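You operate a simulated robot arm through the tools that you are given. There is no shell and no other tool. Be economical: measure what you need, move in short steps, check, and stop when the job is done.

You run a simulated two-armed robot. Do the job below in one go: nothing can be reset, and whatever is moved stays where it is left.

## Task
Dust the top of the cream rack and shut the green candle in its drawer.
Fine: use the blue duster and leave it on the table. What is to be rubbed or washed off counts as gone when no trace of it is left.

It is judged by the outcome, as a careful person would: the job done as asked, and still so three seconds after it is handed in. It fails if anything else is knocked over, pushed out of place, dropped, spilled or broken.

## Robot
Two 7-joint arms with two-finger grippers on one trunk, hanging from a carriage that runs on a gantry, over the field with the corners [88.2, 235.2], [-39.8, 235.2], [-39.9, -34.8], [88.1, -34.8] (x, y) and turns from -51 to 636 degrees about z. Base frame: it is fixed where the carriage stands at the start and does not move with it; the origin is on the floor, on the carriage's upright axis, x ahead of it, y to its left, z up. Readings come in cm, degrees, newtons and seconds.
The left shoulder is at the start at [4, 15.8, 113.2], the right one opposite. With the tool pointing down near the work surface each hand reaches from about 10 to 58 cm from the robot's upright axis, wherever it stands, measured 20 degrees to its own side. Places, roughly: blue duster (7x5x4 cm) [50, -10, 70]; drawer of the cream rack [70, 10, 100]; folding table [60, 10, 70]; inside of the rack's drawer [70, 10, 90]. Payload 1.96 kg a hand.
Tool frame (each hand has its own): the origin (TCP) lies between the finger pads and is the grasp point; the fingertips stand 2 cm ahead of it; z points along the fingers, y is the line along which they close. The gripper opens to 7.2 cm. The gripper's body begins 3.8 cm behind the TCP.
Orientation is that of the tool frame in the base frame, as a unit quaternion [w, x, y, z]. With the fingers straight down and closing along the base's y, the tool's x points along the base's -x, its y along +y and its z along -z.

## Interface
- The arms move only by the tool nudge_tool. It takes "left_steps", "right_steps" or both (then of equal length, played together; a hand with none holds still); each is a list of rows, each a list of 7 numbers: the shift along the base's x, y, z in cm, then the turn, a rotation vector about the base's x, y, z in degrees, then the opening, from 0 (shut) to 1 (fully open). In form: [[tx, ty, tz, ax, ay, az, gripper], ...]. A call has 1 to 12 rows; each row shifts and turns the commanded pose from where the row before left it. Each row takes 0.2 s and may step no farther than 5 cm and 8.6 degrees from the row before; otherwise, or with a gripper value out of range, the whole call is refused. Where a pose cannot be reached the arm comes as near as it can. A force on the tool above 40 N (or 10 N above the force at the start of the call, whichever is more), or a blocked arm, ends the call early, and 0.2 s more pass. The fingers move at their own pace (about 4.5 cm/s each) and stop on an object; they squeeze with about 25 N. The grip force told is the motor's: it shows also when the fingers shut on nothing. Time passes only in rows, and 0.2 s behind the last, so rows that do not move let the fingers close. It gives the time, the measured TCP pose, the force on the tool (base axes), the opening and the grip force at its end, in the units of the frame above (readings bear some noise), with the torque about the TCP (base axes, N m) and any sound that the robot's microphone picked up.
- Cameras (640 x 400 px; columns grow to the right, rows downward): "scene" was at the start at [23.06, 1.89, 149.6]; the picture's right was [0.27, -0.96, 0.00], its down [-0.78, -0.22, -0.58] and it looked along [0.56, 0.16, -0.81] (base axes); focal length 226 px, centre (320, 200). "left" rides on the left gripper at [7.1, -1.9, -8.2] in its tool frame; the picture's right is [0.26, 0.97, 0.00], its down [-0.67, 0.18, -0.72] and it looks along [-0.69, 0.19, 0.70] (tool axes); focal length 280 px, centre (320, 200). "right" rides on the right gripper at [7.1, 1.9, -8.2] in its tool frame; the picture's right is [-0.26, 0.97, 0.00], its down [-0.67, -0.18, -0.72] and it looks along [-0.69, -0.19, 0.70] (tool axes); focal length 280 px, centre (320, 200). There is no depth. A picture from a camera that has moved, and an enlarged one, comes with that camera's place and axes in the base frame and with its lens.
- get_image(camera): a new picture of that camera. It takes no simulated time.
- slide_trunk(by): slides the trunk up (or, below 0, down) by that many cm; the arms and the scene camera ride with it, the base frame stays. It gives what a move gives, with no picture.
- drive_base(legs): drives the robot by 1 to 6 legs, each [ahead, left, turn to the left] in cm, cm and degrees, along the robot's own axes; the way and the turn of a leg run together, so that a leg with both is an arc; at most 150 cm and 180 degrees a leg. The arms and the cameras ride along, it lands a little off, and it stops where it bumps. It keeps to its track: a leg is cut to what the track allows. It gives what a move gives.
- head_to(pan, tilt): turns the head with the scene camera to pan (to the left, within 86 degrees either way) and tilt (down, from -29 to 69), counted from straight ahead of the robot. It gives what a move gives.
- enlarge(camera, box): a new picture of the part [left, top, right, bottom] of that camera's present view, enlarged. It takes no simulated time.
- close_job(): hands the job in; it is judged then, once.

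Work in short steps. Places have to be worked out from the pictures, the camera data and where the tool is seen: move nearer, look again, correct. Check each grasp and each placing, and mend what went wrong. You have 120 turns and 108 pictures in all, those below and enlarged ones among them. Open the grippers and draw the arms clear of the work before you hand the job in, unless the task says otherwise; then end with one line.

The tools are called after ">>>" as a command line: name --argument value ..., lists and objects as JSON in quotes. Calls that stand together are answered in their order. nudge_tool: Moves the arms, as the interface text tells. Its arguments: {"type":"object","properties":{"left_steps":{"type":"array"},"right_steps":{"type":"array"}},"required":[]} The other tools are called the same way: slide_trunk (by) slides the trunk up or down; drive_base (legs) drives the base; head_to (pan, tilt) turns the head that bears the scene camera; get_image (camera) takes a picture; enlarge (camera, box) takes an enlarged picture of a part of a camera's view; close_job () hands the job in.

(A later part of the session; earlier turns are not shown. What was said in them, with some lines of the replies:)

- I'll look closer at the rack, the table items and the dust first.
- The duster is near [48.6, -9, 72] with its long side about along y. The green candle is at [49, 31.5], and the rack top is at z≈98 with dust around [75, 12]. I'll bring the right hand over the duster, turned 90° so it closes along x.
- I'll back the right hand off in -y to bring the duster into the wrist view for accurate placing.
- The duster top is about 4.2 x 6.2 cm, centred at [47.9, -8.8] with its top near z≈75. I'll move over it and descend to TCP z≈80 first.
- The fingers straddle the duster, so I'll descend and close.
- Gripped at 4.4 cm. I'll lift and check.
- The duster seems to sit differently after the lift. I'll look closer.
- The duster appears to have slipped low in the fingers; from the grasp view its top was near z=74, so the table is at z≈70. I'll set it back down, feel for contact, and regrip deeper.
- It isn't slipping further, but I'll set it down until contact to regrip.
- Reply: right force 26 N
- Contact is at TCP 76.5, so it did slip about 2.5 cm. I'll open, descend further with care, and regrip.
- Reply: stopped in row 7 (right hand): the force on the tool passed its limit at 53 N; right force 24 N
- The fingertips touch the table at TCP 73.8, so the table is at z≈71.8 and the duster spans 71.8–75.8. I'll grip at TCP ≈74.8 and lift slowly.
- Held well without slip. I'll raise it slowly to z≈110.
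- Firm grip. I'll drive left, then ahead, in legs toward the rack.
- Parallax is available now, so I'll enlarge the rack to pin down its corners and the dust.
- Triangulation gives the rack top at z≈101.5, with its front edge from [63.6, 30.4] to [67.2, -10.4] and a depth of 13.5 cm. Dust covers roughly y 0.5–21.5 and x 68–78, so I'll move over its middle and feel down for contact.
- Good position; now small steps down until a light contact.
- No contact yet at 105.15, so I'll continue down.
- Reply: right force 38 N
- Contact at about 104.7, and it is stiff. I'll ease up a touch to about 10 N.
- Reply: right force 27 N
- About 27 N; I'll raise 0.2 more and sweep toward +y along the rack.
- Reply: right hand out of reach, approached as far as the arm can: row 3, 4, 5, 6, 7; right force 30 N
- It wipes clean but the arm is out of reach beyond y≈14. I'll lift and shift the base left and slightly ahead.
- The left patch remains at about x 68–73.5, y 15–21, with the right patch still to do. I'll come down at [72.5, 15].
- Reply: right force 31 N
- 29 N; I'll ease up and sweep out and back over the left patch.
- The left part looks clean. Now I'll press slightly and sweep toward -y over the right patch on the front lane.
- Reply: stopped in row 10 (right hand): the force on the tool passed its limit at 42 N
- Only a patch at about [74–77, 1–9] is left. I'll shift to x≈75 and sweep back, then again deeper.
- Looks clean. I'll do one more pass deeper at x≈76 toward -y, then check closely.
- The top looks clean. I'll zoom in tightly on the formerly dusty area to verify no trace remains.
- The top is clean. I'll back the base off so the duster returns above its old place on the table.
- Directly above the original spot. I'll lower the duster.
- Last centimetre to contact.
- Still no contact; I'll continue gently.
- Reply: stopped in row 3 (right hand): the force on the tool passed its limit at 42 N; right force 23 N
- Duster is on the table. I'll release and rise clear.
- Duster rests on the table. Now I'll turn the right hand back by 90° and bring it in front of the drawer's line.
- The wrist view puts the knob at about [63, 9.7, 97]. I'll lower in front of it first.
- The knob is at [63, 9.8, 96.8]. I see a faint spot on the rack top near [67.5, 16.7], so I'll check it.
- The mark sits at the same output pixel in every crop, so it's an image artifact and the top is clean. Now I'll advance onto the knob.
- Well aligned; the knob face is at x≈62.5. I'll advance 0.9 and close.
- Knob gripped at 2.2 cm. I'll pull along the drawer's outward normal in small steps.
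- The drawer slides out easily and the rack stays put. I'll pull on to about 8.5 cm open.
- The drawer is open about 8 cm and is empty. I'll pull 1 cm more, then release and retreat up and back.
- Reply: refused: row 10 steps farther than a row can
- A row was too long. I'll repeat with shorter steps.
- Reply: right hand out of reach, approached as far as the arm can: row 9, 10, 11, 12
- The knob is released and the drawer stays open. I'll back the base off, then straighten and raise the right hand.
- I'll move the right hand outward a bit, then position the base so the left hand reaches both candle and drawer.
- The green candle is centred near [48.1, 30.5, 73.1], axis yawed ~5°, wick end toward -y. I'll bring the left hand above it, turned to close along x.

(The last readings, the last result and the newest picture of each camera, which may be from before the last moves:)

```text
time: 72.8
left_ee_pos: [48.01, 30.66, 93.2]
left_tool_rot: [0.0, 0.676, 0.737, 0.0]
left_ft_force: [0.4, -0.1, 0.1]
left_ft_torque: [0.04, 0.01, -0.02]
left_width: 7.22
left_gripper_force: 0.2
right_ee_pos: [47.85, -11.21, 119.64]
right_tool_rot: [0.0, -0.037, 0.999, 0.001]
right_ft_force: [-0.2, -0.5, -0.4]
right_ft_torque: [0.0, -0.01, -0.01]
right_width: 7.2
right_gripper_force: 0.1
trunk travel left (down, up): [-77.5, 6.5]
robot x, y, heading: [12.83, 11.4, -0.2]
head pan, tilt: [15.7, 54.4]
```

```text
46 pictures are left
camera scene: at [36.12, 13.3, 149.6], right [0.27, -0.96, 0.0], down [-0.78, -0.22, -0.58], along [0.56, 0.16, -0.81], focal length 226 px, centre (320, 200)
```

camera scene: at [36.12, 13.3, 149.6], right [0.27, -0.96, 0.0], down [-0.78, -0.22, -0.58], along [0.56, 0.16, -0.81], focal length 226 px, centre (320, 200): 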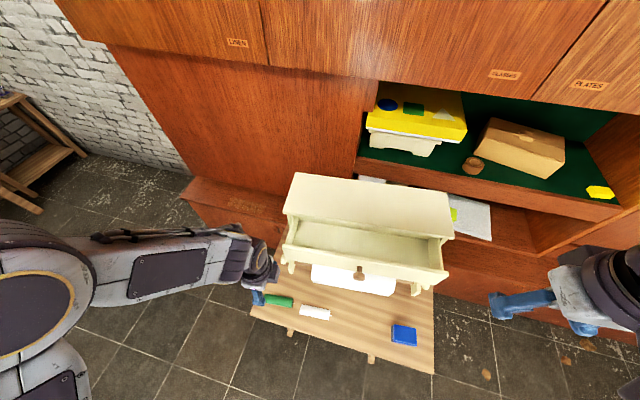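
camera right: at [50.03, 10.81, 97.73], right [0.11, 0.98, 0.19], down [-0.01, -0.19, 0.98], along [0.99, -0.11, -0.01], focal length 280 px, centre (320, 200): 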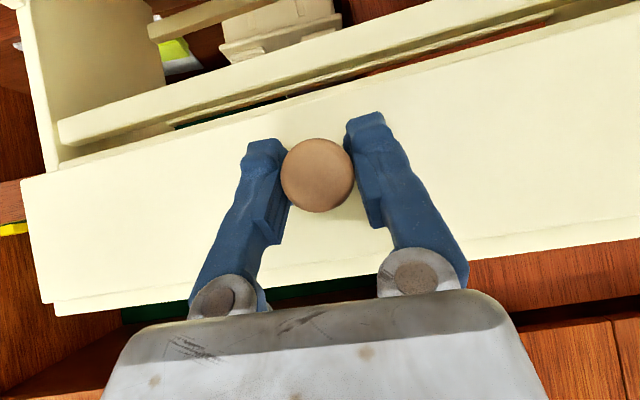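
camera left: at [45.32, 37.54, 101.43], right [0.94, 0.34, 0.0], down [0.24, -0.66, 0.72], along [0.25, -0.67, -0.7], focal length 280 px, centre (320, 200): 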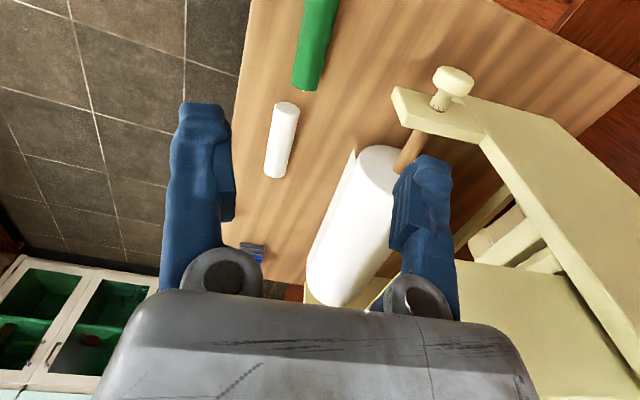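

The candle axis checks out at x≈47.9, y≈30.7. I'll descend onto it.

>>> nudge_tool --left_steps '[[0, 0, -4, 0, 0, 0, 1], [0, 0, -4, 0, 0, 0, 1], [0, 0, -4, 0, 0, 0, 1], [0, 0, -2, 0, 0, 0, 1], [0, 0, 0, 0, 0, 0, 1]]'

>>> enlarge --camera "scene" --box '[220, 260, 340, 330]'

>>> get_image --camera "left"

```text
time: 74.0
left_ee_pos: [48.18, 30.55, 79.06]
left_tool_rot: [0.001, 0.675, 0.738, 0.0]
left_ft_force: [0.1, 0.2, 1.2]
left_ft_torque: [0.0, 0.01, 0.0]
left_width: 7.21
left_gripper_force: 0.0
right_ee_pos: [47.85, -11.27, 119.49]
right_tool_rot: [-0.001, -0.037, 0.999, 0.001]
right_ft_force: [-0.3, 1.2, 0.0]
right_ft_torque: [0.03, -0.04, 0.04]
right_width: 7.22
right_gripper_force: 0.1
trunk travel left (down, up): [-77.5, 6.5]
robot x, y, heading: [13.21, 11.38, -0.0]
head pan, tilt: [15.7, 54.4]
```

```text
5.33 times, centred on (280, 295) of scene
camera zoom: at [36.12, 13.3, 149.6], right [0.27, -0.96, 0.0], down [-0.78, -0.22, -0.58], along [0.56, 0.16, -0.81], focal length 1206 px, centre (533, -307)
```

zoom: 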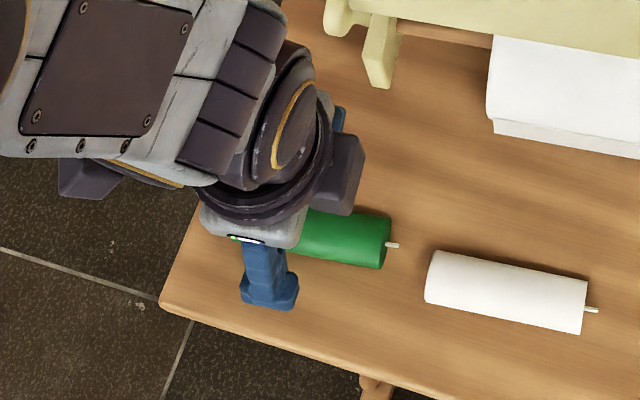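

```text
44 pictures are left
camera left: at [45.5, 37.4, 87.4], right [0.94, 0.35, 0.0], down [0.24, -0.66, 0.72], along [0.25, -0.67, -0.7], focal length 280 px, centre (320, 200)
```

left: 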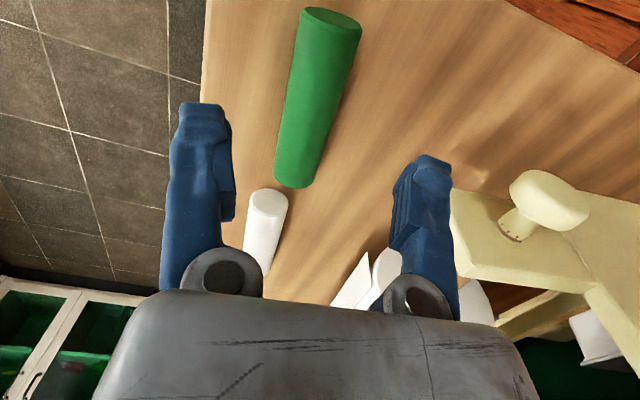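

Centred well. I'll finish the descent and close.

>>> nudge_tool --left_steps '[[-0.1, 0, -2, 0, 0, 0, 1], [-0.2, 0, -2, 0, 0, 0, 1], [0, 0, -0.8, 0, 0, 0, 1], [0, 0, 0, 0, 0, 0, 0], [0, 0, 0, 0, 0, 0, 0], [0, 0, 0, 0, 0, 0, 0], [0, 0, 0, 0, 0, 0, 0], [0, 0, 0, 0, 0, 0, 0]]'

>>> get_image --camera "left"

```text
time: 75.8
left_ee_pos: [47.81, 30.49, 74.25]
left_tool_rot: [0.0, 0.675, 0.738, 0.0]
left_ft_force: [-0.5, 0.4, 0.1]
left_ft_torque: [0.01, 0.03, -0.02]
left_width: 2.52
left_gripper_force: 24.6
right_ee_pos: [47.9, -11.21, 119.53]
right_tool_rot: [0.0, -0.039, 0.999, 0.001]
right_ft_force: [0.0, 0.4, 0.3]
right_ft_torque: [0.0, -0.01, 0.01]
right_width: 7.19
right_gripper_force: 0.2
trunk travel left (down, up): [-77.5, 6.5]
robot x, y, heading: [13.07, 11.24, -0.5]
head pan, tilt: [15.7, 54.4]
```

```text
43 pictures are left
camera left: at [45.19, 37.34, 82.6], right [0.94, 0.35, 0.0], down [0.24, -0.66, 0.72], along [0.25, -0.67, -0.7], focal length 280 px, centre (320, 200)
```

left: 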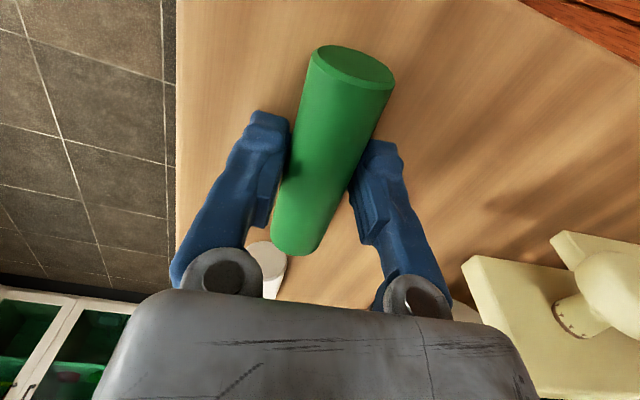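

Candle gripped (2.5 cm). Lift slowly and check.

>>> nudge_tool --left_steps '[[0, 0, 0.6, 0, 0, 0, 0], [0, 0, 1, 0, 0, 0, 0], [0, 0, 1.5, 0, 0, 0, 0], [0, 0, 2, 0, 0, 0, 0], [0, 0, 2.5, 0, 0, 0, 0], [0, 0, 2.5, 0, 0, 0, 0], [0, 0, 2.5, 0, 0, 0, 0], [0, 0, 2.5, 0, 0, 0, 0], [0, 0, 2.5, 0, 0, 0, 0], [0, 0, 2.5, 0, 0, 0, 0], [0, 0, 2.5, 0, 0, 0, 0], [0, 0, 2.5, 0, 0, 0, 0]]'

>>> get_image --camera "left"

```text
time: 78.4
left_ee_pos: [47.78, 30.48, 99.45]
left_tool_rot: [-0.001, 0.674, 0.738, -0.001]
left_ft_force: [-1.3, -1.0, 0.0]
left_ft_torque: [-0.05, 0.02, -0.01]
left_width: 2.48
left_gripper_force: 25.3
right_ee_pos: [47.82, -11.29, 119.56]
right_tool_rot: [0.0, -0.038, 0.999, 0.0]
right_ft_force: [-0.1, 0.6, 0.3]
right_ft_torque: [-0.03, -0.02, -0.01]
right_width: 7.2
right_gripper_force: 0.0
trunk travel left (down, up): [-77.5, 6.5]
robot x, y, heading: [12.91, 11.44, -0.4]
head pan, tilt: [15.7, 54.4]
```

```text
42 pictures are left
camera left: at [45.15, 37.37, 107.75], right [0.94, 0.35, 0.0], down [0.24, -0.66, 0.71], along [0.25, -0.67, -0.7], focal length 280 px, centre (320, 200)
```

left: 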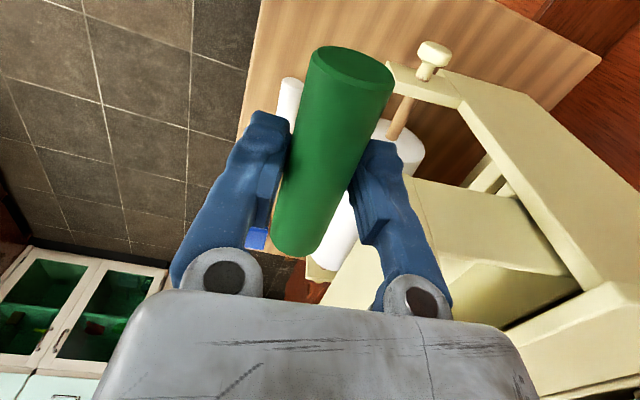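

Held steadily. I'll raise to z≈108 and look at the drawer opening precisely.

>>> nudge_tool --left_steps '[[0, 0, 2.5, 0, 0, 0, 0], [0, 0, 2.5, 0, 0, 0, 0], [0, 0, 2.5, 0, 0, 0, 0], [0, 0, 1, 0, 0, 0, 0], [0, 0, 0, 0, 0, 0, 0]]'

>>> enlarge --camera "scene" --box '[270, 160, 470, 300]'

>>> get_image --camera "right"

```text
time: 79.6
left_ee_pos: [47.77, 30.44, 107.92]
left_tool_rot: [0.0, 0.675, 0.738, 0.0]
left_ft_force: [0.3, -0.2, -1.0]
left_ft_torque: [-0.01, 0.01, 0.0]
left_width: 2.53
left_gripper_force: 24.9
right_ee_pos: [47.9, -11.14, 119.55]
right_tool_rot: [0.0, -0.038, 0.999, 0.0]
right_ft_force: [-0.1, -0.1, -0.6]
right_ft_torque: [0.0, 0.01, 0.0]
right_width: 7.16
right_gripper_force: 0.2
trunk travel left (down, up): [-77.5, 6.5]
robot x, y, heading: [13.3, 11.29, -0.4]
head pan, tilt: [15.7, 54.4]
```

```text
2.86 times, centred on (370, 230) of scene
camera zoom: at [36.12, 13.3, 149.6], right [0.27, -0.96, 0.0], down [-0.78, -0.22, -0.58], along [0.56, 0.16, -0.81], focal length 646 px, centre (177, 114)
```

zoom: 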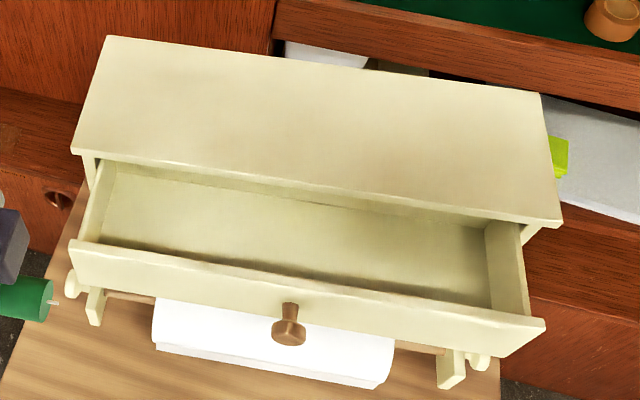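

```text
40 pictures are left
camera right: at [40.63, -9.68, 127.68], right [0.19, 0.98, 0.0], down [0.69, -0.13, 0.71], along [0.7, -0.13, -0.7], focal length 280 px, centre (320, 200)
```

right: 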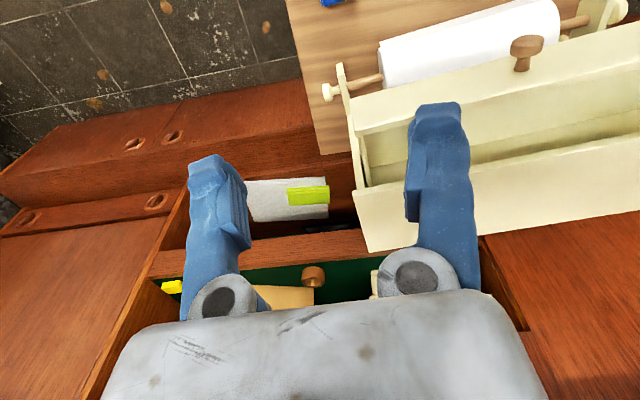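

The opening at y=20 runs x≈57.3–64.5. I'll carry the candle above it to [60.4, 20].

>>> nudge_tool --left_steps '[[2.1, -1.75, 0, 0, 0, 0, 0], [2.1, -1.75, 0, 0, 0, 0, 0], [2.1, -1.75, 0, 0, 0, 0, 0], [2.1, -1.75, 0, 0, 0, 0, 0], [2.1, -1.75, 0, 0, 0, 0, 0], [2.1, -1.75, 0, 0, 0, 0, 0], [0, 0, -2.5, 0, 0, 0, 0], [0, 0, 0, 0, 0, 0, 0]]'

>>> get_image --camera "left"

>>> enlarge --camera "scene" --box '[250, 160, 450, 300]'

```text
time: 81.4
left_ee_pos: [60.33, 19.79, 105.42]
left_tool_rot: [0.0, 0.675, 0.738, 0.0]
left_ft_force: [-0.3, 0.2, 0.3]
left_ft_torque: [-0.01, 0.0, 0.0]
left_width: 2.49
left_gripper_force: 24.9
right_ee_pos: [47.88, -11.23, 119.53]
right_tool_rot: [0.001, -0.039, 0.999, 0.0]
right_ft_force: [1.0, 0.3, 0.5]
right_ft_torque: [0.03, 0.01, -0.01]
right_width: 7.21
right_gripper_force: 0.0
trunk travel left (down, up): [-77.5, 6.5]
robot x, y, heading: [13.19, 11.06, -0.2]
head pan, tilt: [15.7, 54.4]
```

```text
39 pictures are left
camera left: at [57.73, 26.74, 113.74], right [0.94, 0.35, 0.0], down [0.24, -0.66, 0.72], along [0.25, -0.67, -0.7], focal length 280 px, centre (320, 200)
```

left: 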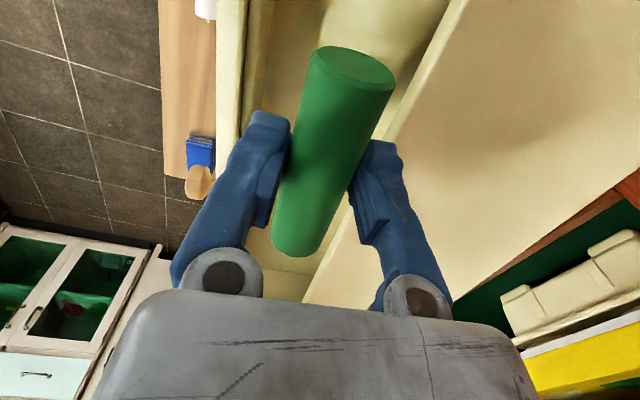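

```text
2.86 times, centred on (350, 230) of scene
camera zoom: at [36.12, 13.3, 149.6], right [0.27, -0.96, 0.0], down [-0.78, -0.22, -0.58], along [0.56, 0.16, -0.81], focal length 646 px, centre (234, 114)
```

zoom: 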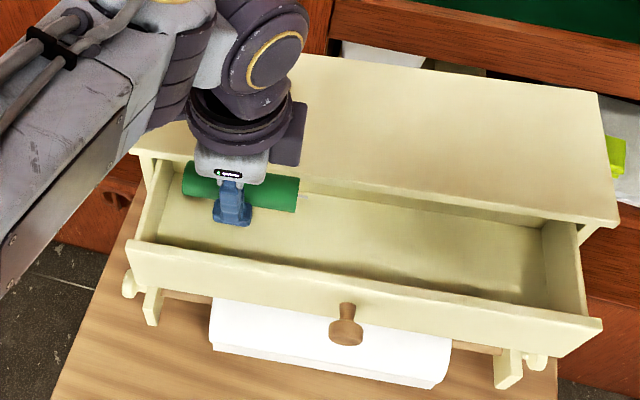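

Over the opening. I'll shift x −0.35 for palm clearance and descend carefully.

>>> nudge_tool --left_steps '[[-0.35, 0, -1.5, 0, 0, 0, 0], [0, 0, -2, 0, 0, 0, 0], [0, 0, -1.5, 0, 0, 0, 0], [0, 0, -1, 0, 0, 0, 0], [0, 0, -0.8, 0, 0, 0, 0], [0, 0, 0, 0, 0, 0, 0]]'

>>> get_image --camera "left"

>>> enlarge --camera "scene" --box '[280, 190, 400, 270]'

```text
time: 82.8
left_ee_pos: [60.04, 19.98, 98.73]
left_tool_rot: [0.0, 0.675, 0.738, 0.0]
left_ft_force: [-0.8, 0.4, -0.8]
left_ft_torque: [0.03, -0.02, 0.0]
left_width: 2.48
left_gripper_force: 25.3
right_ee_pos: [47.88, -11.18, 119.45]
right_tool_rot: [0.0, -0.038, 0.999, 0.001]
right_ft_force: [0.1, -0.3, 0.2]
right_ft_torque: [-0.05, 0.02, 0.01]
right_width: 7.2
right_gripper_force: 0.0
trunk travel left (down, up): [-77.5, 6.5]
robot x, y, heading: [12.87, 11.35, -0.1]
head pan, tilt: [15.7, 54.4]
```

```text
37 pictures are left
camera left: at [57.38, 26.97, 106.95], right [0.94, 0.35, 0.0], down [0.24, -0.66, 0.72], along [0.25, -0.67, -0.7], focal length 280 px, centre (320, 200)
```

left: 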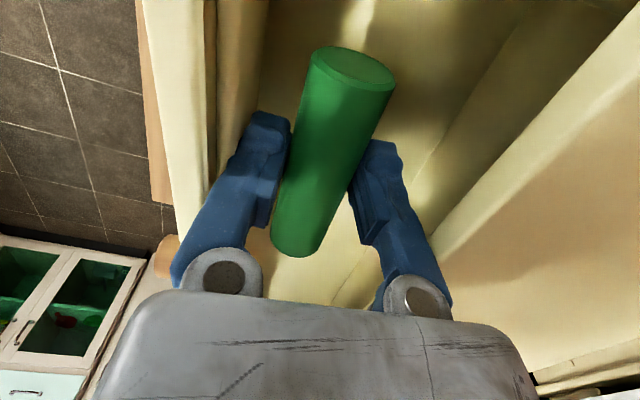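

```text
5.00 times, centred on (340, 230) of scene
camera zoom: at [36.12, 13.3, 149.6], right [0.27, -0.96, 0.0], down [-0.78, -0.22, -0.58], along [0.56, 0.16, -0.81], focal length 1130 px, centre (220, 50)
```

zoom: 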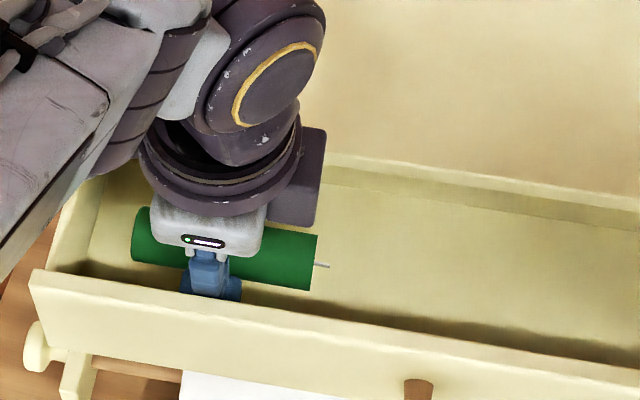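

Clear on both sides. I'll continue down gently.

>>> nudge_tool --left_steps '[[0, 0, -0.5, 0, 0, 0, 0], [0, 0, -0.5, 0, 0, 0, 0], [0, 0, -0.4, 0, 0, 0, 0], [0, 0, 0, 0, 0, 0, 0]]'

>>> get_image --camera "left"

```text
time: 83.8
left_ee_pos: [59.94, 20.08, 97.22]
left_tool_rot: [-0.001, 0.675, 0.738, 0.0]
left_ft_force: [-1.1, -0.3, -0.5]
left_ft_torque: [-0.05, -0.04, 0.0]
left_width: 2.47
left_gripper_force: 24.8
right_ee_pos: [47.92, -11.18, 119.52]
right_tool_rot: [0.001, -0.039, 0.999, 0.0]
right_ft_force: [0.0, 0.6, 0.3]
right_ft_torque: [-0.02, 0.0, -0.01]
right_width: 7.2
right_gripper_force: 0.0
trunk travel left (down, up): [-77.5, 6.5]
robot x, y, heading: [13.48, 11.73, -0.1]
head pan, tilt: [15.7, 54.4]
```

```text
35 pictures are left
camera left: at [57.39, 26.92, 105.49], right [0.94, 0.35, 0.0], down [0.24, -0.66, 0.72], along [0.25, -0.67, -0.7], focal length 280 px, centre (320, 200)
```

left: 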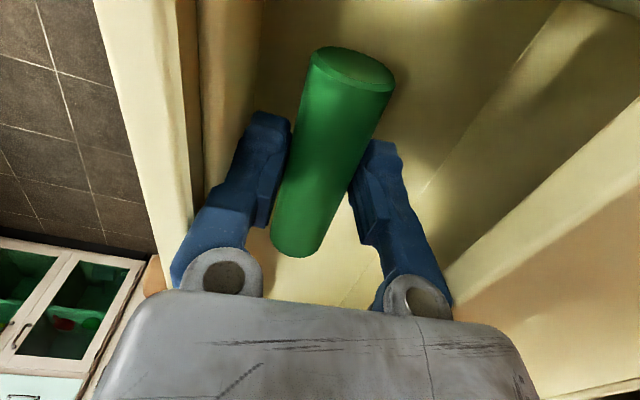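

>>> nudge_tool --left_steps '[[0, 0, -0.3, 0, 0, 0, 0], [0, 0, -0.3, 0, 0, 0, 0], [0, 0, 0, 0, 0, 0, 0]]'

```text
time: 84.6
left_ee_pos: [60.12, 19.95, 96.7]
left_tool_rot: [0.0, 0.675, 0.738, 0.0]
left_ft_force: [0.0, -0.6, -1.7]
left_ft_torque: [-0.03, -0.04, -0.01]
left_width: 2.45
left_gripper_force: 25.0
right_ee_pos: [47.91, -11.21, 119.52]
right_tool_rot: [0.0, -0.039, 0.999, 0.001]
right_ft_force: [0.1, -0.5, -0.5]
right_ft_torque: [0.01, 0.01, -0.03]
right_width: 7.21
right_gripper_force: 0.0
trunk travel left (down, up): [-77.5, 6.5]
robot x, y, heading: [13.27, 11.41, -0.1]
head pan, tilt: [15.7, 54.4]
```

No contact at 96.7, candle bottom at about 94.2, near the floor. I'll release with a small opening and withdraw straight up.

>>> nudge_tool --left_steps '[[0, 0, -0.2, 0, 0, 0, 0], [0, 0, 0, 0, 0, 0, 0.45], [0, 0, 0, 0, 0, 0, 0.45], [0, 0, 0.5, 0, 0, 0, 0.45], [0, 0, 1, 0, 0, 0, 0.45], [0, 0, 1.5, 0, 0, 0, 0.45], [0, 0, 3, 0, 0, 0, 0.45], [0, 0, 3, 0, 0, 0, 0.45], [0, 0, 3, 0, 0, 0, 0.45], [0, 0, 2, 0, 0, 0, 0.45]]'

>>> get_image --camera "left"

>>> enlarge --camera "scene" --box '[250, 160, 450, 300]'

```text
time: 86.8
left_ee_pos: [60.0, 20.08, 110.66]
left_tool_rot: [0.0, 0.674, 0.738, 0.0]
left_ft_force: [1.1, 0.2, 0.2]
left_ft_torque: [-0.01, -0.04, -0.01]
left_width: 3.26
left_gripper_force: 0.1
right_ee_pos: [48.03, -11.22, 119.47]
right_tool_rot: [0.0, -0.038, 0.999, 0.002]
right_ft_force: [-0.8, 0.7, -0.4]
right_ft_torque: [-0.01, 0.0, -0.04]
right_width: 7.23
right_gripper_force: 0.1
trunk travel left (down, up): [-77.5, 6.5]
robot x, y, heading: [12.9, 11.85, -0.2]
head pan, tilt: [15.7, 54.4]
```

```text
34 pictures are left
camera left: at [57.3, 26.89, 118.87], right [0.94, 0.35, 0.0], down [0.24, -0.66, 0.72], along [0.25, -0.67, -0.7], focal length 280 px, centre (320, 200)
```

left: 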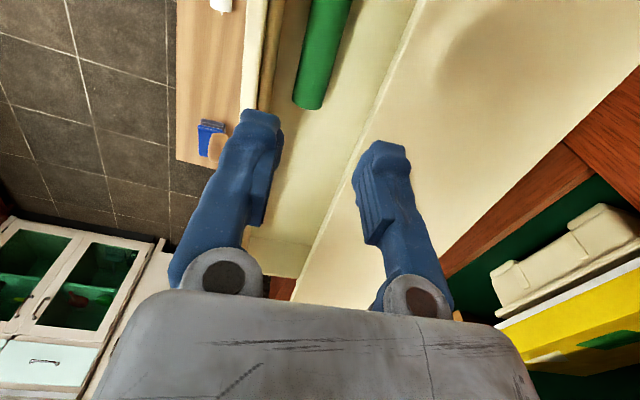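

```text
2.86 times, centred on (350, 230) of scene
camera zoom: at [36.12, 13.3, 149.6], right [0.27, -0.96, 0.0], down [-0.78, -0.22, -0.58], along [0.56, 0.16, -0.81], focal length 646 px, centre (234, 114)
```

zoom: 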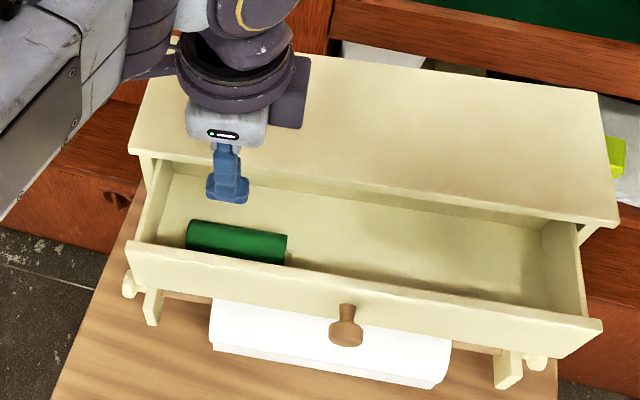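

The candle lies flat in the drawer. I'll retract the left hand and bring the closed right fingers in front of the knob.

>>> nudge_tool --left_steps '[[-1, 1.5, 1.5, 0, 0, 0, 0.45], [-1.5, 2, 1.5, 0, 0, 0, 0.45], [-1.5, 2, 1.5, 0, 0, 0, 0.45], [-1.5, 2, 1.5, 0, 0, 0, 0.45], [-1.5, 2, 1, 0, 0, 0, 0.45], [-1.5, 2, 0.5, 0, 0, 0, 0.45], [-1.5, 2, 0, 0, 0, 0, 0.45], [-1.5, 2, 0, 0, 0, 0, 0.45], [0, 0, 0, 0, 0, 0, 0.45]]' --right_steps '[[0, 0, 0, 0, 0, 0, 0], [0, 2.5, 0, 0, 0, 0, 0], [0, 2.5, 0, 0, 0, 0, 0], [0, 2.5, 0, 0, 0, 0, 0], [-0.2, 2.5, -2, 0, 0, 0, 0], [-0.2, 2.5, -2, 0, 0, 0, 0], [-0.2, 2.5, -2, 0, 0, 0, 0], [-0.2, 2.5, -2, 0, 0, 0, 0], [-0.2, 2.4, -2, 0, 0, 0, 0]]'

>>> nudge_tool --right_steps '[[0, 0, -3, 0, 0, 0, 0], [0, 0, -3, 0, 0, 0, 0], [0, 0, -3, 0, 0, 0, 0], [0, 0, -3, 0, 0, 0, 0], [0, 0, -0.8, 0, 0, 0, 0], [0, 0, 0, 0, 0, 0, 0]]'

>>> get_image --camera "right"

>>> enlarge --camera "scene" --box '[270, 170, 470, 310]'

```text
time: 88.8
left_ee_pos: [48.47, 35.64, 117.95]
left_tool_rot: [0.0, 0.675, 0.738, 0.0]
left_ft_force: [0.0, -0.1, -0.1]
left_ft_torque: [0.03, 0.0, -0.02]
left_width: 3.25
left_gripper_force: 0.2
right_ee_pos: [46.67, 8.77, 109.53]
right_tool_rot: [0.0, -0.039, 0.999, 0.0]
right_ft_force: [0.3, 0.2, -0.7]
right_ft_torque: [-0.03, 0.05, 0.0]
right_width: 0.01
right_gripper_force: 24.3
trunk travel left (down, up): [-77.5, 6.5]
robot x, y, heading: [13.01, 11.43, -0.1]
head pan, tilt: [15.7, 54.4]
```

```text
time: 90.2
left_ee_pos: [48.54, 35.52, 117.92]
left_tool_rot: [0.0, 0.675, 0.738, 0.0]
left_ft_force: [-0.2, 0.7, -0.7]
left_ft_torque: [0.01, 0.0, 0.0]
left_width: 3.23
left_gripper_force: 0.1
right_ee_pos: [47.02, 8.56, 96.68]
right_tool_rot: [0.0, -0.038, 0.999, 0.0]
right_ft_force: [0.5, -0.1, 0.5]
right_ft_torque: [-0.02, 0.01, 0.01]
right_width: 0.0
right_gripper_force: 25.3
trunk travel left (down, up): [-77.5, 6.5]
robot x, y, heading: [12.87, 11.44, -0.0]
head pan, tilt: [15.7, 54.4]
```

```text
32 pictures are left
camera right: at [39.65, 10.2, 104.9], right [0.19, 0.98, 0.0], down [0.69, -0.13, 0.71], along [0.7, -0.13, -0.7], focal length 280 px, centre (320, 200)
```

right: 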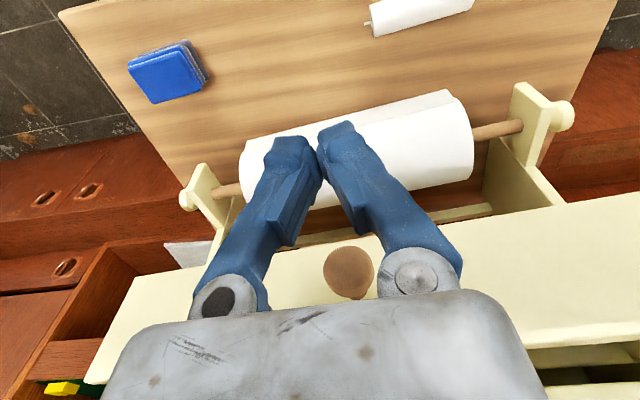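

```text
2.86 times, centred on (370, 240) of scene
camera zoom: at [36.12, 13.3, 149.6], right [0.27, -0.96, 0.0], down [-0.78, -0.22, -0.58], along [0.56, 0.16, -0.81], focal length 646 px, centre (177, 86)
```

zoom: 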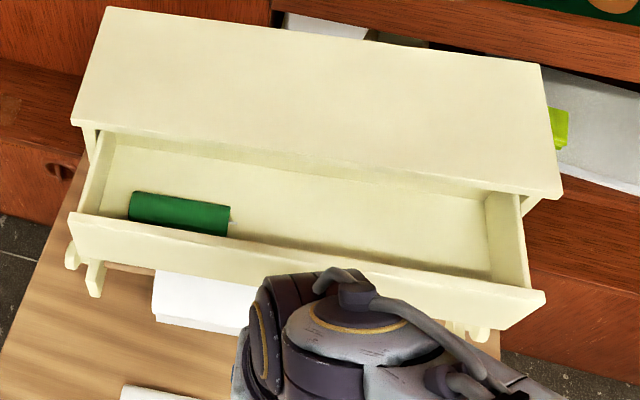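

Knob at [53.5, 9.2, 96.8]. I'll advance to contact and start pushing along the drawer axis.

>>> nudge_tool --right_steps '[[2, 0.3, 0, 0, 0, 0, 0], [2, 0.3, 0, 0, 0, 0, 0], [1, 0.05, 0, 0, 0, 0, 0], [0.8, 0.07, 0, 0, 0, 0, 0], [0.8, 0.07, 0, 0, 0, 0, 0], [0.8, 0.07, 0, 0, 0, 0, 0], [0, 0, 0, 0, 0, 0, 0]]'

>>> enlarge --camera "scene" --box '[270, 170, 470, 310]'

>>> get_image --camera "right"

```text
time: 91.8
left_ee_pos: [48.45, 35.44, 117.92]
left_tool_rot: [0.0, 0.675, 0.738, 0.0]
left_ft_force: [0.6, 0.2, 0.0]
left_ft_torque: [0.01, -0.01, -0.01]
left_width: 3.22
left_gripper_force: 0.0
right_ee_pos: [54.55, 9.54, 96.63]
right_tool_rot: [-0.002, -0.038, 0.999, 0.002]
right_ft_force: [0.5, -0.1, -0.1]
right_ft_torque: [0.01, 0.03, 0.0]
right_width: 0.0
right_gripper_force: 24.7
trunk travel left (down, up): [-77.5, 6.5]
robot x, y, heading: [12.92, 11.35, -0.2]
head pan, tilt: [15.7, 54.4]
```

```text
2.86 times, centred on (370, 240) of scene
camera zoom: at [36.12, 13.3, 149.6], right [0.27, -0.96, 0.0], down [-0.78, -0.22, -0.58], along [0.56, 0.16, -0.81], focal length 646 px, centre (177, 86)
```

zoom: 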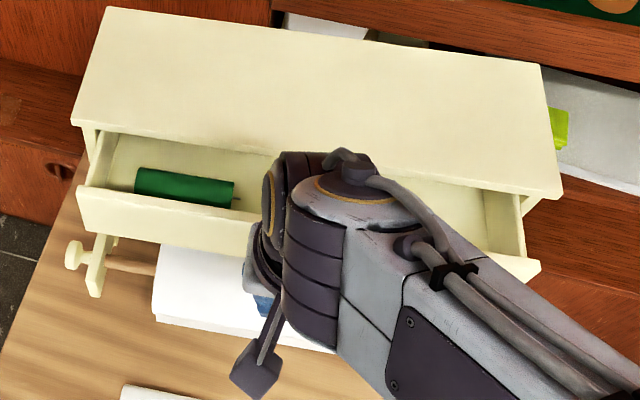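

```text
29 pictures are left
camera right: at [47.11, 11.03, 104.84], right [0.19, 0.98, 0.0], down [0.69, -0.13, 0.71], along [0.7, -0.13, -0.7], focal length 280 px, centre (320, 200)
```

right: 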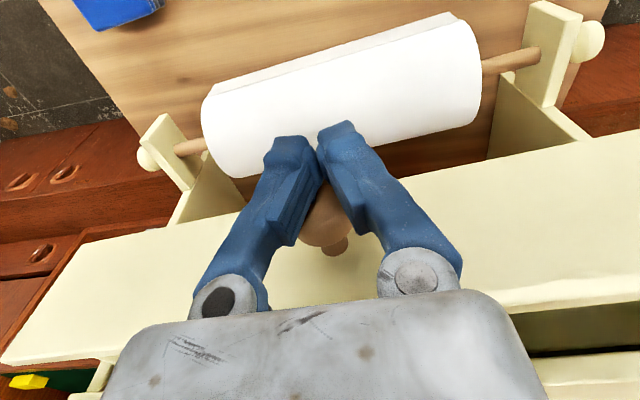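

Closing fine. I'll keep pushing.

>>> nudge_tool --right_steps '[[0.8, 0.06, 0, 0, 0, 0, 0], [0.8, 0.06, 0, 0, 0, 0, 0], [0.8, 0.06, 0, 0, 0, 0, 0], [0.8, 0.06, 0, 0, 0, 0, 0], [0.8, 0.06, 0, 0, 0, 0, 0], [0.8, 0.06, 0, 0, 0, 0, 0], [0.8, 0.06, 0, 0, 0, 0, 0], [0.4, 0.04, 0, 0, 0, 0, 0], [0, 0, 0, 0, 0, 0, 0]]'

>>> enlarge --camera "scene" --box '[270, 170, 470, 310]'

```text
time: 93.8
left_ee_pos: [48.49, 35.53, 117.9]
left_tool_rot: [0.001, 0.675, 0.738, 0.0]
left_ft_force: [0.0, 0.0, 0.6]
left_ft_torque: [0.01, 0.01, 0.03]
left_width: 3.24
left_gripper_force: 0.1
right_ee_pos: [60.31, 10.0, 96.75]
right_tool_rot: [0.0, -0.038, 0.999, 0.001]
right_ft_force: [-0.3, 0.1, -0.2]
right_ft_torque: [0.0, -0.03, 0.0]
right_width: 0.01
right_gripper_force: 24.9
trunk travel left (down, up): [-77.5, 6.5]
robot x, y, heading: [12.97, 11.53, -0.1]
head pan, tilt: [15.7, 54.4]
```

```text
2.86 times, centred on (370, 240) of scene
camera zoom: at [36.12, 13.3, 149.6], right [0.27, -0.96, 0.0], down [-0.78, -0.22, -0.58], along [0.56, 0.16, -0.81], focal length 646 px, centre (177, 86)
```

zoom: 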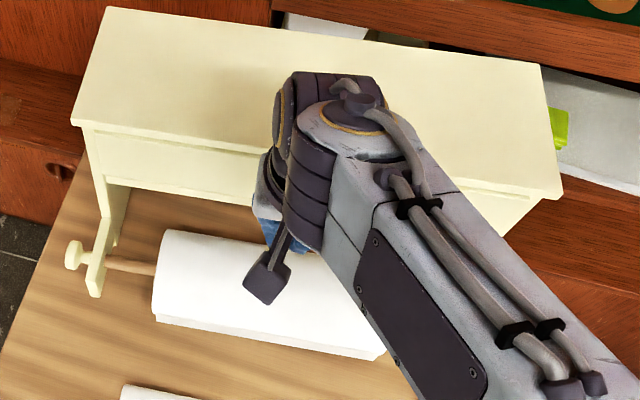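

Nearly shut. I'll push in small steps until the stop is felt.

>>> nudge_tool --right_steps '[[0.3, 0.02, 0, 0, 0, 0, 0], [0.3, 0.02, 0, 0, 0, 0, 0], [0.3, 0.02, 0, 0, 0, 0, 0], [0.2, 0.02, 0, 0, 0, 0, 0], [0, 0, 0, 0, 0, 0, 0]]'

>>> get_image --camera "right"

```text
time: 95.0
left_ee_pos: [48.55, 35.46, 117.97]
left_tool_rot: [-0.001, 0.675, 0.738, 0.0]
left_ft_force: [0.4, -0.9, -0.8]
left_ft_torque: [0.03, 0.0, -0.02]
left_width: 3.23
left_gripper_force: 0.0
right_ee_pos: [61.38, 10.0, 96.61]
right_tool_rot: [-0.001, -0.039, 0.999, 0.001]
right_ft_force: [-6.9, -2.1, 2.4]
right_ft_torque: [0.03, -0.11, -0.09]
right_width: 0.0
right_gripper_force: 24.6
trunk travel left (down, up): [-77.5, 6.5]
robot x, y, heading: [13.47, 11.79, -0.4]
head pan, tilt: [15.7, 54.4]
```

```text
27 pictures are left
camera right: at [54.06, 11.59, 104.79], right [0.19, 0.98, 0.0], down [0.69, -0.13, 0.71], along [0.7, -0.13, -0.7], focal length 280 px, centre (320, 200)
```

right: 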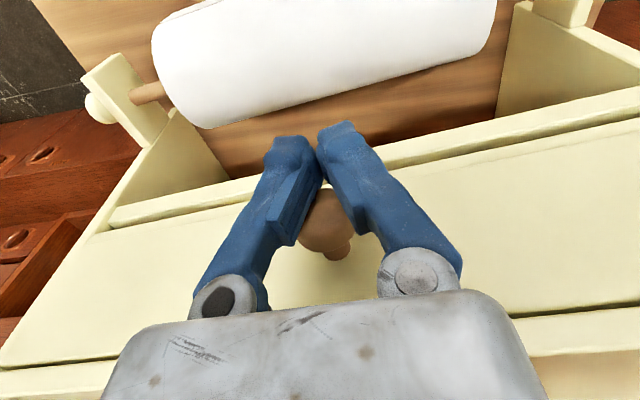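

Resistance of 7 N at TCP 61.4 suggests it is seated. I'll back off and inspect.

>>> nudge_tool --right_steps '[[-1.5, -0.1, 0, 0, 0, 0, 0], [-3, -0.3, 0, 0, 0, 0, 0], [-4, -0.3, 0, 0, 0, 0, 0], [-4, -0.3, 1, 0, 0, 0, 0], [0, 0, 4, 0, 0, 0, 0], [0, 0, 4, 0, 0, 0, 0], [0, 0, 4, 0, 0, 0, 0], [0, -3, 3, 0, 0, 0, 0], [0, -4, 2, 0, 0, 0, 0.5], [0, -4, 2, 0, 0, 0, 1], [0, -4, 0, 0, 0, 0, 1], [0, 0, 0, 0, 0, 0, 1]]'

>>> enlarge --camera "scene" --box '[270, 170, 470, 310]'

>>> get_image --camera "scene"

```text
time: 97.6
left_ee_pos: [48.55, 35.51, 117.82]
left_tool_rot: [0.0, 0.675, 0.738, 0.001]
left_ft_force: [-0.3, -0.3, 0.2]
left_ft_torque: [-0.02, -0.02, 0.01]
left_width: 3.24
left_gripper_force: 0.0
right_ee_pos: [48.67, -5.83, 116.76]
right_tool_rot: [0.0, -0.039, 0.999, 0.001]
right_ft_force: [-0.8, -0.6, 0.2]
right_ft_torque: [0.02, -0.06, 0.01]
right_width: 7.21
right_gripper_force: 0.1
trunk travel left (down, up): [-77.5, 6.5]
robot x, y, heading: [13.15, 11.38, -0.4]
head pan, tilt: [15.7, 54.4]
```

```text
2.86 times, centred on (370, 240) of scene
camera zoom: at [36.12, 13.3, 149.6], right [0.27, -0.96, 0.0], down [-0.78, -0.22, -0.58], along [0.56, 0.16, -0.81], focal length 646 px, centre (177, 86)
```

zoom: 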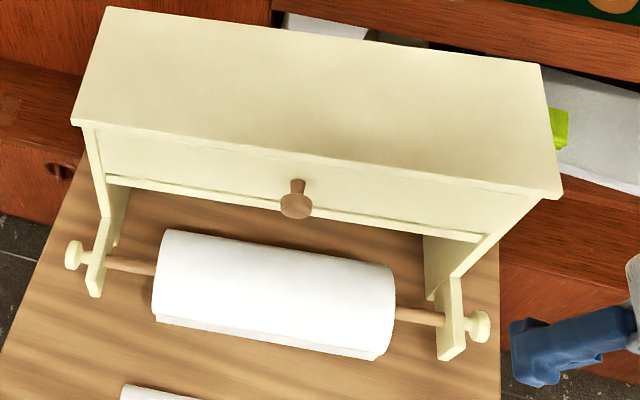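

```text
25 pictures are left
camera scene: at [36.12, 13.3, 149.6], right [0.27, -0.96, 0.0], down [-0.78, -0.22, -0.58], along [0.56, 0.16, -0.81], focal length 226 px, centre (320, 200)
```

scene: 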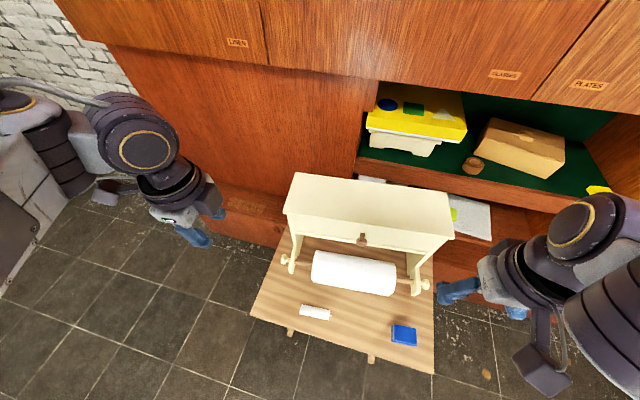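

The drawer looks shut. I'll return the base to the start pose to compare with the first picture, opening the left gripper as well.

>>> drive_base --legs '[[-13, 0, 0], [0, -11.4, 0]]'

>>> nudge_tool --left_steps '[[0, 2, 2, 0, 0, 0, 1], [0, 0, 0, 0, 0, 0, 1]]'

>>> enlarge --camera "scene" --box '[230, 120, 420, 240]'

>>> get_image --camera "scene"

```text
time: 99.7
left_ee_pos: [35.6, 24.34, 117.9]
left_tool_rot: [0.0, 0.675, 0.737, 0.001]
left_ft_force: [0.7, 0.1, -0.7]
left_ft_torque: [-0.03, 0.01, 0.01]
left_width: 3.24
left_gripper_force: 0.1
right_ee_pos: [35.62, -16.98, 116.68]
right_tool_rot: [0.0, -0.039, 0.999, 0.001]
right_ft_force: [-0.5, 0.2, 0.8]
right_ft_torque: [0.03, 0.0, 0.03]
right_width: 7.21
right_gripper_force: 0.1
trunk travel left (down, up): [-77.5, 6.5]
robot x, y, heading: [-0.01, 0.47, -0.2]
head pan, tilt: [15.7, 54.4]
```

```text
time: 100.3
left_ee_pos: [35.5, 26.33, 119.9]
left_tool_rot: [0.0, 0.676, 0.737, 0.0]
left_ft_force: [0.5, 1.2, 0.7]
left_ft_torque: [0.01, -0.02, -0.01]
left_width: 7.2
left_gripper_force: 0.1
right_ee_pos: [35.77, -17.11, 116.69]
right_tool_rot: [0.001, -0.037, 0.999, 0.001]
right_ft_force: [-0.1, 0.2, -0.3]
right_ft_torque: [-0.04, -0.02, -0.02]
right_width: 7.2
right_gripper_force: 0.0
trunk travel left (down, up): [-77.5, 6.5]
robot x, y, heading: [0.13, 0.09, -0.2]
head pan, tilt: [15.7, 54.4]
```

```text
3.33 times, centred on (325, 180) of scene
camera zoom: at [23.24, 2.1, 149.6], right [0.27, -0.96, 0.0], down [-0.78, -0.22, -0.58], along [0.56, 0.16, -0.81], focal length 754 px, centre (303, 267)
```

zoom: 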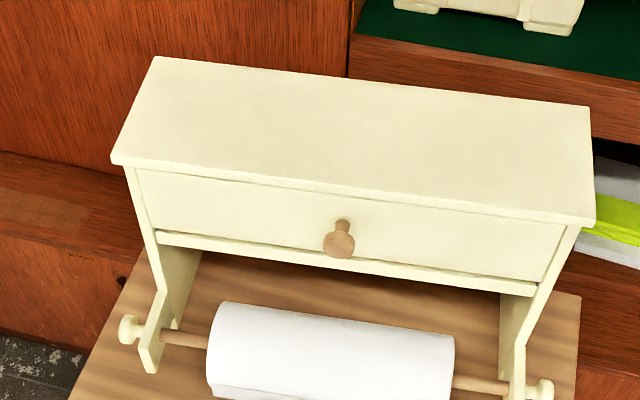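

```text
23 pictures are left
camera scene: at [23.24, 2.1, 149.6], right [0.27, -0.96, 0.0], down [-0.78, -0.22, -0.58], along [0.56, 0.16, -0.81], focal length 226 px, centre (320, 200)
```

scene: 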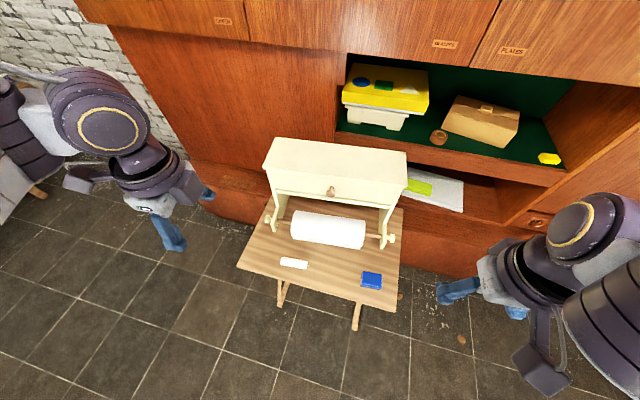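

The drawer is shut flush, the top is clean, the duster is on the table, and everything else matches the first picture. Handing in.

>>> close_job

```text
The job is handed in.
```

The top of the cream rack is dusted clean, the green candle is shut in its drawer, and the blue duster is back on the table.
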